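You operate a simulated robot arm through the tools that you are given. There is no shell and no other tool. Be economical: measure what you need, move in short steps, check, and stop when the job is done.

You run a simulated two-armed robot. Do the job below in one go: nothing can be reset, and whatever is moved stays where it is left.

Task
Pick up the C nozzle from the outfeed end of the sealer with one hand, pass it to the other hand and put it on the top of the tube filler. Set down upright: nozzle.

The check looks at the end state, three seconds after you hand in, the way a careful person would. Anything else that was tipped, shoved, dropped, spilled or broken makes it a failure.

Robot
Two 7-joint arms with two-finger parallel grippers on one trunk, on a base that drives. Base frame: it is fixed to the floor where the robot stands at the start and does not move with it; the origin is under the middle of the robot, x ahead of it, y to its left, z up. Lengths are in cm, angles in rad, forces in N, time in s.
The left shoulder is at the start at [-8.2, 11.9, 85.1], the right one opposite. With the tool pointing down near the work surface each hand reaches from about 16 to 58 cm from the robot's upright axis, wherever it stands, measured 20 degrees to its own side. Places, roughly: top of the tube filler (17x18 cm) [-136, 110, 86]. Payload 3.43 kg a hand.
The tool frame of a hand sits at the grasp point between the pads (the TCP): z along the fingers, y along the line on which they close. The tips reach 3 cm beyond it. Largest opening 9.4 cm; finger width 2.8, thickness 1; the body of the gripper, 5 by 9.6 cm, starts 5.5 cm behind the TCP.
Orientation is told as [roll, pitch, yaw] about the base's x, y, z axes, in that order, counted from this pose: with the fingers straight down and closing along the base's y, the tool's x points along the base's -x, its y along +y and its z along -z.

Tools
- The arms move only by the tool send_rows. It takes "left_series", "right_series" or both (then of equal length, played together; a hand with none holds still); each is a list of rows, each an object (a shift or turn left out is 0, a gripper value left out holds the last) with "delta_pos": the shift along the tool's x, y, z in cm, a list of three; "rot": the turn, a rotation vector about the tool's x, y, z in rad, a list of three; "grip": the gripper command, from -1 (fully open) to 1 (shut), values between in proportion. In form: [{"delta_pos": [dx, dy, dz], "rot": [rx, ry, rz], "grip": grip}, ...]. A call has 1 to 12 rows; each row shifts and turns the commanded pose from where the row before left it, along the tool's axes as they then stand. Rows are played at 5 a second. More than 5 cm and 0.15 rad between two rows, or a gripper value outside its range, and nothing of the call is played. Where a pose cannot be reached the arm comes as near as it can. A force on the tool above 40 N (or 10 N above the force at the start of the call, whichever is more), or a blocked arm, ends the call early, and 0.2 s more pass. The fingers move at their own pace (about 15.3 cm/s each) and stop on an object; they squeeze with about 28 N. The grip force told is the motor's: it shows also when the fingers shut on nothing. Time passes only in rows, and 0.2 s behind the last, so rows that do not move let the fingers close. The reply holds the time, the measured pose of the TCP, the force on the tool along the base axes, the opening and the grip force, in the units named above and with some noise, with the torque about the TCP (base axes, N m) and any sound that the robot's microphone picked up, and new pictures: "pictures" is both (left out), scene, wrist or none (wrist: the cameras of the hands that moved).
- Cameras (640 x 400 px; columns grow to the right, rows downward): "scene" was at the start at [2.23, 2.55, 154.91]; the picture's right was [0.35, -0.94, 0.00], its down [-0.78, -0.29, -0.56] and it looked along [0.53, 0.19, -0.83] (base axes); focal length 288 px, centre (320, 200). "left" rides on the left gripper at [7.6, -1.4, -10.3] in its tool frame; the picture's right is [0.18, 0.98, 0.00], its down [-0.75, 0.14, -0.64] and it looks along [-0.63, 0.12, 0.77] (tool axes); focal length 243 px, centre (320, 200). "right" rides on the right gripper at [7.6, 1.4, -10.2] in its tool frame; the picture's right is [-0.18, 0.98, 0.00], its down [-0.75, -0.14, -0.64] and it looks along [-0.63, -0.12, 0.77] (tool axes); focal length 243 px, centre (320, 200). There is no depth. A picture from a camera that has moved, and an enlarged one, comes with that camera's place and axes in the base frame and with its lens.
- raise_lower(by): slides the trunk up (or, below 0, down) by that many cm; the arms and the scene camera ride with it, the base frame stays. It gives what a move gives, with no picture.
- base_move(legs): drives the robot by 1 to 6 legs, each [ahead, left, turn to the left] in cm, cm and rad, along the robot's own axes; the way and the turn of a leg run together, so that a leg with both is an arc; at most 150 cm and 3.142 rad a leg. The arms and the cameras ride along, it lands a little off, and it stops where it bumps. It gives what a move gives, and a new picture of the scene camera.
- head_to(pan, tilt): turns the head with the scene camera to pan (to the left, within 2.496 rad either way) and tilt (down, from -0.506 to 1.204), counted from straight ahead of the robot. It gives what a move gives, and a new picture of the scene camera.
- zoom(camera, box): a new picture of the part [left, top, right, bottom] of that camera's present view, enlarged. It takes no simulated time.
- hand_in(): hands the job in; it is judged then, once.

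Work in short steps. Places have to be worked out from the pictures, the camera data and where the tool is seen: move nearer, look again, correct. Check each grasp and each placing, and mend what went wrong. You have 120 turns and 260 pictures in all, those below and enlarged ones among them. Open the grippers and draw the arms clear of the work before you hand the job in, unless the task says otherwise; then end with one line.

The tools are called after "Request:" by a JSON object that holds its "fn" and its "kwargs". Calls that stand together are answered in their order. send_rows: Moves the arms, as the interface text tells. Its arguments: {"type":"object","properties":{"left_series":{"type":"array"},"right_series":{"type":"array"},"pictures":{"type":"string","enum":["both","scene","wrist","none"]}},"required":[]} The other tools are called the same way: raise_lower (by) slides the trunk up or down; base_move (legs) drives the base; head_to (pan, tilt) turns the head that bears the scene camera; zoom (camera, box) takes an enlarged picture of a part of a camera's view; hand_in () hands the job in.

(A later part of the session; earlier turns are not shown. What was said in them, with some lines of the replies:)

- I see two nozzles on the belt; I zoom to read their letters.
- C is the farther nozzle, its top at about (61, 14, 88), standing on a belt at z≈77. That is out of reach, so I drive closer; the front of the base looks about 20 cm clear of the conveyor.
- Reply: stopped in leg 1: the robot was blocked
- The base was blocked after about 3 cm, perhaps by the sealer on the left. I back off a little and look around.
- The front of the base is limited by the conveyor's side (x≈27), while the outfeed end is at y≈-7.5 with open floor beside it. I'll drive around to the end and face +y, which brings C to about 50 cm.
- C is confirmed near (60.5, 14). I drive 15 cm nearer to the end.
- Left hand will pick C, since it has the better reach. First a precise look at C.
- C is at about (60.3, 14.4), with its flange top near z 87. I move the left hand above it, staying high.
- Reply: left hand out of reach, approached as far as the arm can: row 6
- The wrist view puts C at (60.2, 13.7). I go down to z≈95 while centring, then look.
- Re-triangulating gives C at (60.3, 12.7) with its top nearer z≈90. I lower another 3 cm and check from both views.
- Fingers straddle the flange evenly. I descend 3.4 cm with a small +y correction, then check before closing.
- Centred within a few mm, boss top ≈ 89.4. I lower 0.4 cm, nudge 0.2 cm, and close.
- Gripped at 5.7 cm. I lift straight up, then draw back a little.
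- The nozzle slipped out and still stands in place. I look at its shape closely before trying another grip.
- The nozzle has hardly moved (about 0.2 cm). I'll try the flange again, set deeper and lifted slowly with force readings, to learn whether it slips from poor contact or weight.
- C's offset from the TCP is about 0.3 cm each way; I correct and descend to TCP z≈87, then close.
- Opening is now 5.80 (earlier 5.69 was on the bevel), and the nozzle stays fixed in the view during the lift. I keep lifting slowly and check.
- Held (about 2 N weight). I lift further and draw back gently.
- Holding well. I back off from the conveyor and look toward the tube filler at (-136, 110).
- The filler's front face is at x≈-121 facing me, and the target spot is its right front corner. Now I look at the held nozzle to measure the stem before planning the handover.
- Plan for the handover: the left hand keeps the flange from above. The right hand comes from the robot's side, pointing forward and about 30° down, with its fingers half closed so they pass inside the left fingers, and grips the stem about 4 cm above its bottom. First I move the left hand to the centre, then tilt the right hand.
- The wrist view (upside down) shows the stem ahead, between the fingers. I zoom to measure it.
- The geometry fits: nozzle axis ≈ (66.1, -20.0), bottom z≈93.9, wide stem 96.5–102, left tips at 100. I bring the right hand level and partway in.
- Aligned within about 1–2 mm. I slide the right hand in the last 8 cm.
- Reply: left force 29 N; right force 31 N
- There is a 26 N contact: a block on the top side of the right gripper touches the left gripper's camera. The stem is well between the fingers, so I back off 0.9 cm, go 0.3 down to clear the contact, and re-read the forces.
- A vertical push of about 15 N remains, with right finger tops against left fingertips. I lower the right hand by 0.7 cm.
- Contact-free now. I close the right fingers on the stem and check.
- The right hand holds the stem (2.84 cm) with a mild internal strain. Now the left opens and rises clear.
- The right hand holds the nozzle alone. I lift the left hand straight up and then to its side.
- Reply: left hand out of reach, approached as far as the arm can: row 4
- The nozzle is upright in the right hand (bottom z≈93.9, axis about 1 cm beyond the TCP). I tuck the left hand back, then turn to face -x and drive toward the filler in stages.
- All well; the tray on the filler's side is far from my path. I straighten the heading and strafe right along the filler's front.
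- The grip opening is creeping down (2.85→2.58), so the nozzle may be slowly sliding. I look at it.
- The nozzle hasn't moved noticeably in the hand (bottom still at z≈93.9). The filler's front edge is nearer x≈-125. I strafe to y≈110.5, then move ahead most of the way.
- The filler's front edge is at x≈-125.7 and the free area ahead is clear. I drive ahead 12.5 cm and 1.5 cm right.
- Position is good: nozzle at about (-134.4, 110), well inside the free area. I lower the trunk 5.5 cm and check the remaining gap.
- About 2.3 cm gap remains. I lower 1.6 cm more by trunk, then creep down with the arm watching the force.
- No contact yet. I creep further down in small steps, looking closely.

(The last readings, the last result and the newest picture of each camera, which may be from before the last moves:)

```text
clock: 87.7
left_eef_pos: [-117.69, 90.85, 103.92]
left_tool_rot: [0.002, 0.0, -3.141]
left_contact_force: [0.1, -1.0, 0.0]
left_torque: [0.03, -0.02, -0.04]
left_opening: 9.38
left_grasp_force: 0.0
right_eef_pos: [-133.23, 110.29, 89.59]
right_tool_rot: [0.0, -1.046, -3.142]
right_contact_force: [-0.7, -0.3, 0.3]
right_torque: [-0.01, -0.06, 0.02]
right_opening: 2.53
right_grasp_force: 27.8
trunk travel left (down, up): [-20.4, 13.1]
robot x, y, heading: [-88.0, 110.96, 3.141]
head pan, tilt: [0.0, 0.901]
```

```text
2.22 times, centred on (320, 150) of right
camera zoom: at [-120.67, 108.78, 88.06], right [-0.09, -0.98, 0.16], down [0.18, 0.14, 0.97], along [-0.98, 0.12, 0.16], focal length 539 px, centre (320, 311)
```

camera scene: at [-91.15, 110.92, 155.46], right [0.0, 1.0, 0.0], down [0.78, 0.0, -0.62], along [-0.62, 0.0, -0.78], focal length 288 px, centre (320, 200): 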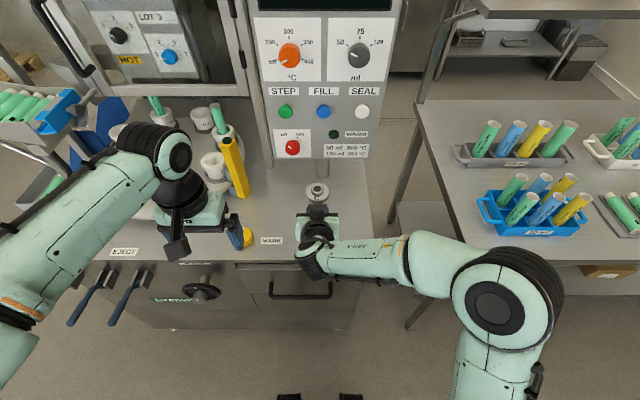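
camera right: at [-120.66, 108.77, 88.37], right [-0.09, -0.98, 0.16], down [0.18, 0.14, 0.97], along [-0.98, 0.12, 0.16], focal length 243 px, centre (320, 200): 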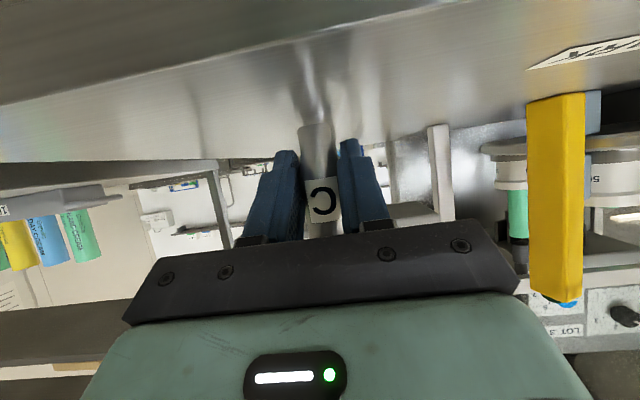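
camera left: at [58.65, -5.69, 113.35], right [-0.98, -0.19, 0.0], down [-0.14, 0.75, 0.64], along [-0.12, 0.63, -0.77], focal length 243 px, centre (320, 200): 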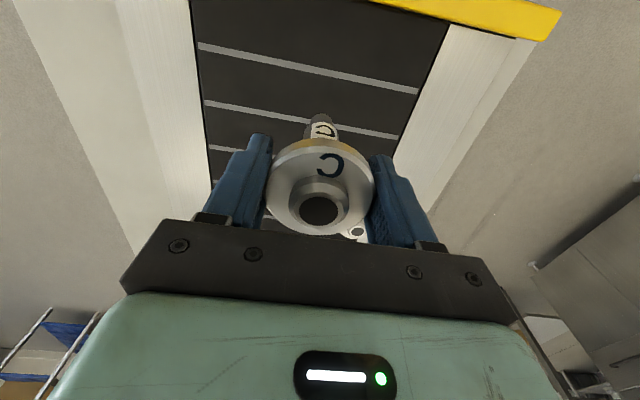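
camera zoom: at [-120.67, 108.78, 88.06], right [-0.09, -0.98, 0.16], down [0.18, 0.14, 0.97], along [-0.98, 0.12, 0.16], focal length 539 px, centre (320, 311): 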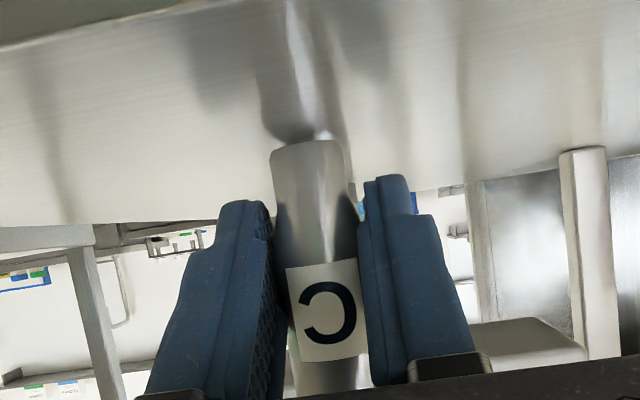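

The reflection shows a gap of about 1–2 mm. I step down 1 mm at a time.

Request:
{"fn": "send_rows", "kwargs": {"right_series": [{"delta_pos": [0.087, 0, 0.05]}, {}], "pictures": "none"}}

Request:
{"fn": "send_rows", "kwargs": {"right_series": [{"delta_pos": [0.087, 0, 0.05]}, {}], "pictures": "none"}}

Request:
{"fn": "zoom", "kwargs": {"camera": "right", "box": [240, 60, 400, 240]}}

```text
clock: 88.2
left_eef_pos: [-117.75, 90.78, 103.92]
left_tool_rot: [0.001, 0.002, -3.141]
left_contact_force: [0.3, 0.1, 0.3]
left_torque: [0.01, -0.05, 0.03]
left_opening: 9.41
left_grasp_force: 0.1
right_eef_pos: [-133.41, 110.29, 89.55]
right_tool_rot: [-0.001, -1.045, 3.142]
right_contact_force: [0.0, -0.3, -0.2]
right_torque: [0.0, -0.05, 0.0]
right_opening: 2.54
right_grasp_force: 28.1
trunk travel left (down, up): [-20.4, 13.1]
robot x, y, heading: [-87.68, 110.77, 3.148]
head pan, tilt: [0.0, 0.901]
```

```text
clock: 88.8
left_eef_pos: [-117.65, 90.74, 104.03]
left_tool_rot: [0.0, -0.001, -3.141]
left_contact_force: [0.7, 0.1, -1.5]
left_torque: [-0.02, -0.03, -0.03]
left_opening: 9.42
left_grasp_force: 0.0
right_eef_pos: [-133.31, 110.22, 89.36]
right_tool_rot: [-0.001, -1.046, 3.143]
right_contact_force: [-1.3, 0.9, 1.3]
right_torque: [-0.05, 0.07, 0.03]
right_opening: 2.53
right_grasp_force: 28.1
trunk travel left (down, up): [-20.4, 13.1]
robot x, y, heading: [-87.92, 110.47, 3.141]
head pan, tilt: [0.0, 0.901]
```

```text
2.22 times, centred on (320, 150) of right
camera zoom: at [-120.68, 108.75, 87.84], right [-0.09, -0.98, 0.16], down [0.18, 0.14, 0.97], along [-0.98, 0.12, 0.16], focal length 539 px, centre (320, 311)
```

zoom: 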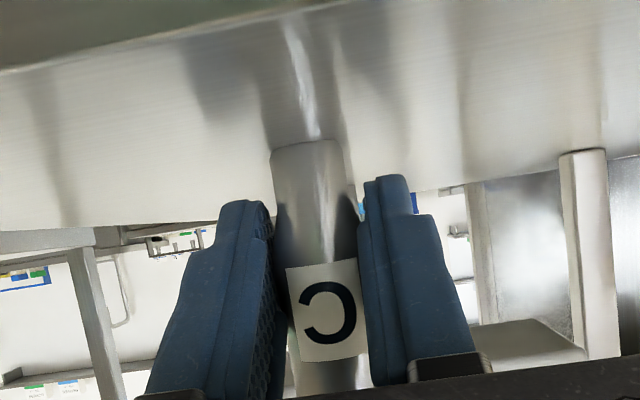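

It is just touching (slight force and torque change). One more millimetre to seat it.

Request:
{"fn": "send_rows", "kwargs": {"right_series": [{"delta_pos": [0.087, 0, 0.05]}, {}], "pictures": "none"}}

Request:
{"fn": "zoom", "kwargs": {"camera": "scene", "box": [260, 130, 360, 220]}}

```text
clock: 89.5
left_eef_pos: [-117.7, 90.77, 103.87]
left_tool_rot: [0.0, -0.001, -3.141]
left_contact_force: [-0.6, -0.5, 0.1]
left_torque: [-0.05, 0.0, 0.01]
left_opening: 9.4
left_grasp_force: 0.1
right_eef_pos: [-133.31, 110.28, 89.3]
right_tool_rot: [0.002, -1.049, 3.138]
right_contact_force: [-0.4, -1.8, 8.6]
right_torque: [-0.06, 0.18, 0.05]
right_opening: 2.51
right_grasp_force: 28.4
trunk travel left (down, up): [-20.4, 13.1]
robot x, y, heading: [-87.69, 110.54, 3.144]
head pan, tilt: [0.0, 0.901]
```

```text
4.44 times, centred on (310, 175) of scene
camera zoom: at [-91.18, 110.91, 148.29], right [0.0, 1.0, 0.0], down [0.78, 0.0, -0.62], along [-0.62, 0.0, -0.78], focal length 1278 px, centre (364, 311)
```

zoom: 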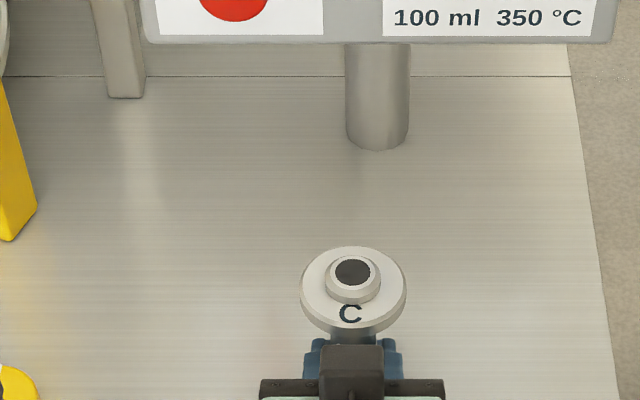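

Seated with 8.6 N on the table, and upright. I ease the load slightly and open the fingers in small steps.

Request:
{"fn": "send_rows", "kwargs": {"right_series": [{"delta_pos": [-0.06, 0, -0.035]}, {"grip": 0.44}, {"grip": 0.38}, {"grip": 0.3}, {"grip": 0.15}, {"grip": 0.0}, {}], "pictures": "wrist"}}

Request:
{"fn": "zoom", "kwargs": {"camera": "scene", "box": [260, 130, 360, 220]}}

```text
clock: 91.0
left_eef_pos: [-117.73, 90.8, 103.96]
left_tool_rot: [0.0, -0.001, -3.141]
left_contact_force: [-1.4, -0.6, -0.2]
left_torque: [0.02, 0.02, 0.01]
left_opening: 9.39
left_grasp_force: 0.1
right_eef_pos: [-133.32, 110.28, 89.29]
right_tool_rot: [0.001, -1.045, 3.142]
right_contact_force: [-0.6, 0.9, 0.5]
right_torque: [0.0, 0.0, -0.02]
right_opening: 4.68
right_grasp_force: 0.2
trunk travel left (down, up): [-20.4, 13.1]
robot x, y, heading: [-87.83, 110.7, 3.142]
head pan, tilt: [0.0, 0.901]
camera right: at [-120.68, 108.81, 87.78], right [-0.09, -0.98, 0.16], down [0.18, 0.14, 0.97], along [-0.98, 0.12, 0.16], focal length 243 px, centre (320, 200)
```

right: 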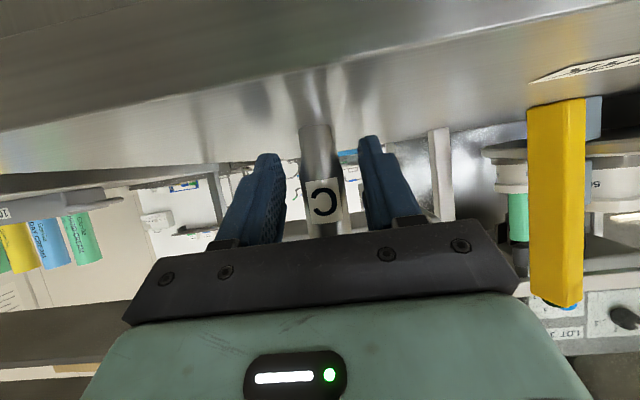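

```text
4.44 times, centred on (310, 175) of scene
camera zoom: at [-91.25, 110.92, 148.29], right [0.0, 1.0, 0.0], down [0.78, 0.0, -0.62], along [-0.62, 0.0, -0.78], focal length 1278 px, centre (364, 311)
```

zoom: 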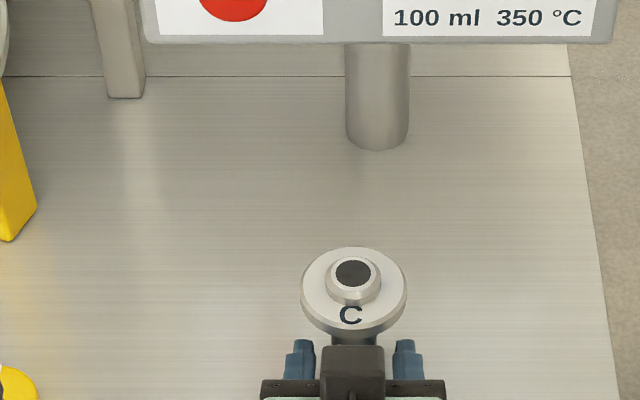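

The nozzle stands free with clearance on both sides. I draw the right hand straight back.

Request:
{"fn": "send_rows", "kwargs": {"right_series": [{"delta_pos": [0.4, 0, -0.693]}, {"delta_pos": [0.5, 0, -0.866]}, {"delta_pos": [0.75, 0, -1.3]}, {"delta_pos": [0.75, 0, -1.3]}, {"delta_pos": [1, 0, -1.732]}, {"delta_pos": [1, 0, -1.732]}, {"delta_pos": [1, 0, -1.732]}, {"delta_pos": [1, 0, -1.732]}, {}], "pictures": "both"}}

```text
clock: 93.0
left_eef_pos: [-117.77, 90.9, 103.91]
left_tool_rot: [0.0, 0.003, -3.142]
left_contact_force: [-0.4, -0.4, 1.2]
left_torque: [0.07, 0.01, -0.01]
left_opening: 9.4
left_grasp_force: 0.1
right_eef_pos: [-120.54, 110.14, 89.38]
right_tool_rot: [0.001, -1.046, 3.141]
right_contact_force: [0.3, -0.2, 0.1]
right_torque: [0.01, -0.01, 0.01]
right_opening: 4.74
right_grasp_force: 0.0
trunk travel left (down, up): [-20.4, 13.1]
robot x, y, heading: [-87.89, 110.68, 3.142]
head pan, tilt: [0.0, 0.901]
camera scene: at [-91.27, 110.91, 148.29], right [0.0, 1.0, 0.0], down [0.78, 0.0, -0.62], along [-0.62, 0.0, -0.78], focal length 288 px, centre (320, 200)
camera right: at [-107.97, 108.73, 87.95], right [-0.09, -0.98, 0.16], down [0.18, 0.14, 0.97], along [-0.98, 0.12, 0.16], focal length 243 px, centre (320, 200)
```

scene: 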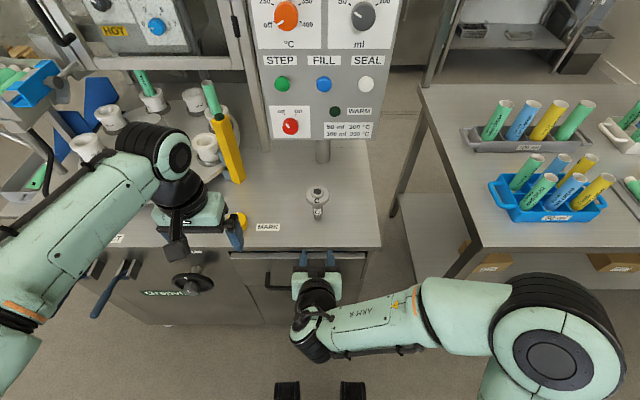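
right: 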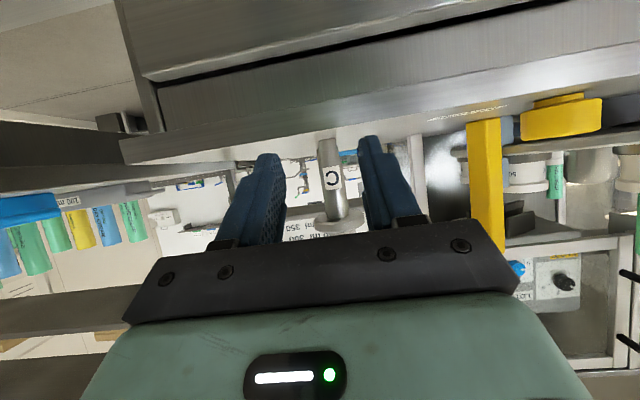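

The C nozzle stands upright on the filler top. I open the right gripper fully, raise the trunk a little and back the robot away.

Request:
{"fn": "send_rows", "kwargs": {"right_series": [{"grip": -1}, {}], "pictures": "none"}}

Request:
{"fn": "base_move", "kwargs": {"legs": [[-20, 0, 0]]}}

Request:
{"fn": "zoom", "kwargs": {"camera": "scene", "box": [240, 100, 400, 220]}}

```text
clock: 93.7
left_eef_pos: [-117.6, 90.83, 103.91]
left_tool_rot: [0.0, 0.0, -3.14]
left_contact_force: [0.2, -1.1, -0.3]
left_torque: [-0.01, -0.02, 0.01]
left_opening: 9.39
left_grasp_force: 0.0
right_eef_pos: [-120.67, 110.25, 89.56]
right_tool_rot: [0.001, -1.046, 3.142]
right_contact_force: [0.5, -0.6, 0.1]
right_torque: [0.01, -0.03, 0.03]
right_opening: 9.38
right_grasp_force: 0.1
trunk travel left (down, up): [-20.4, 13.1]
robot x, y, heading: [-87.95, 110.78, 3.138]
head pan, tilt: [0.0, 0.901]
```

```text
clock: 95.2
left_eef_pos: [-97.92, 90.77, 103.88]
left_tool_rot: [0.0, 0.0, -3.142]
left_contact_force: [1.0, -0.2, 0.8]
left_torque: [-0.01, 0.01, -0.02]
left_opening: 9.4
left_grasp_force: 0.0
right_eef_pos: [-100.82, 110.1, 89.54]
right_tool_rot: [0.0, -1.046, 3.141]
right_contact_force: [0.3, 0.0, 0.6]
right_torque: [0.01, -0.03, -0.01]
right_opening: 9.43
right_grasp_force: 0.1
trunk travel left (down, up): [-20.4, 13.1]
robot x, y, heading: [-68.15, 110.82, 3.139]
head pan, tilt: [0.0, 0.901]
camera scene: at [-71.37, 110.91, 148.29], right [0.0, 1.0, 0.0], down [0.78, 0.0, -0.62], along [-0.62, 0.0, -0.78], focal length 288 px, centre (320, 200)
```

scene: 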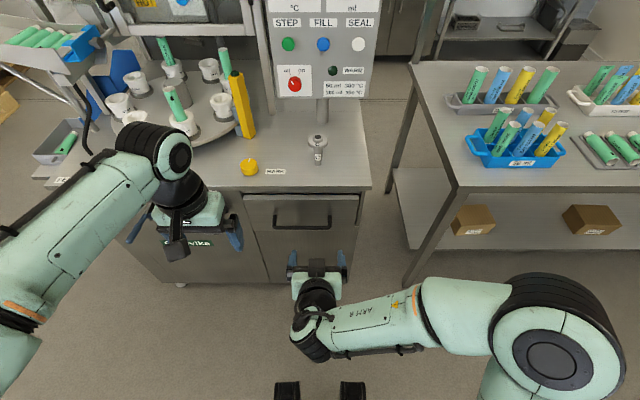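

```text
3.33 times, centred on (320, 160) of scene
camera zoom: at [-71.37, 110.91, 148.29], right [0.0, 1.0, 0.0], down [0.78, 0.0, -0.62], along [-0.62, 0.0, -0.78], focal length 958 px, centre (320, 333)
```

zoom: 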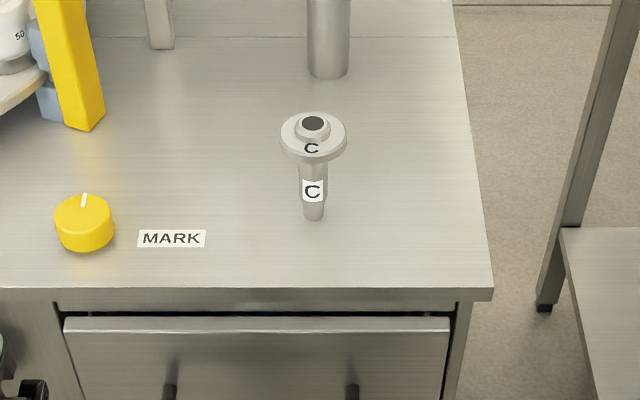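

The C nozzle stands upright on the filler top, both grippers are open and the arms are clear, so I hand in.

Request:
{"fn": "hand_in", "kwargs": {}}

```text
The job is handed in.
```

The C nozzle was picked up with the left hand, passed to the right, and now stands upright on top of the tube filler. Both grippers are open and clear. The first grip slipped, and the nozzle stayed standing on the belt. The base bumped something by the conveyor once, and the grippers touched briefly during the handover. I saw nothing tipped or dropped.
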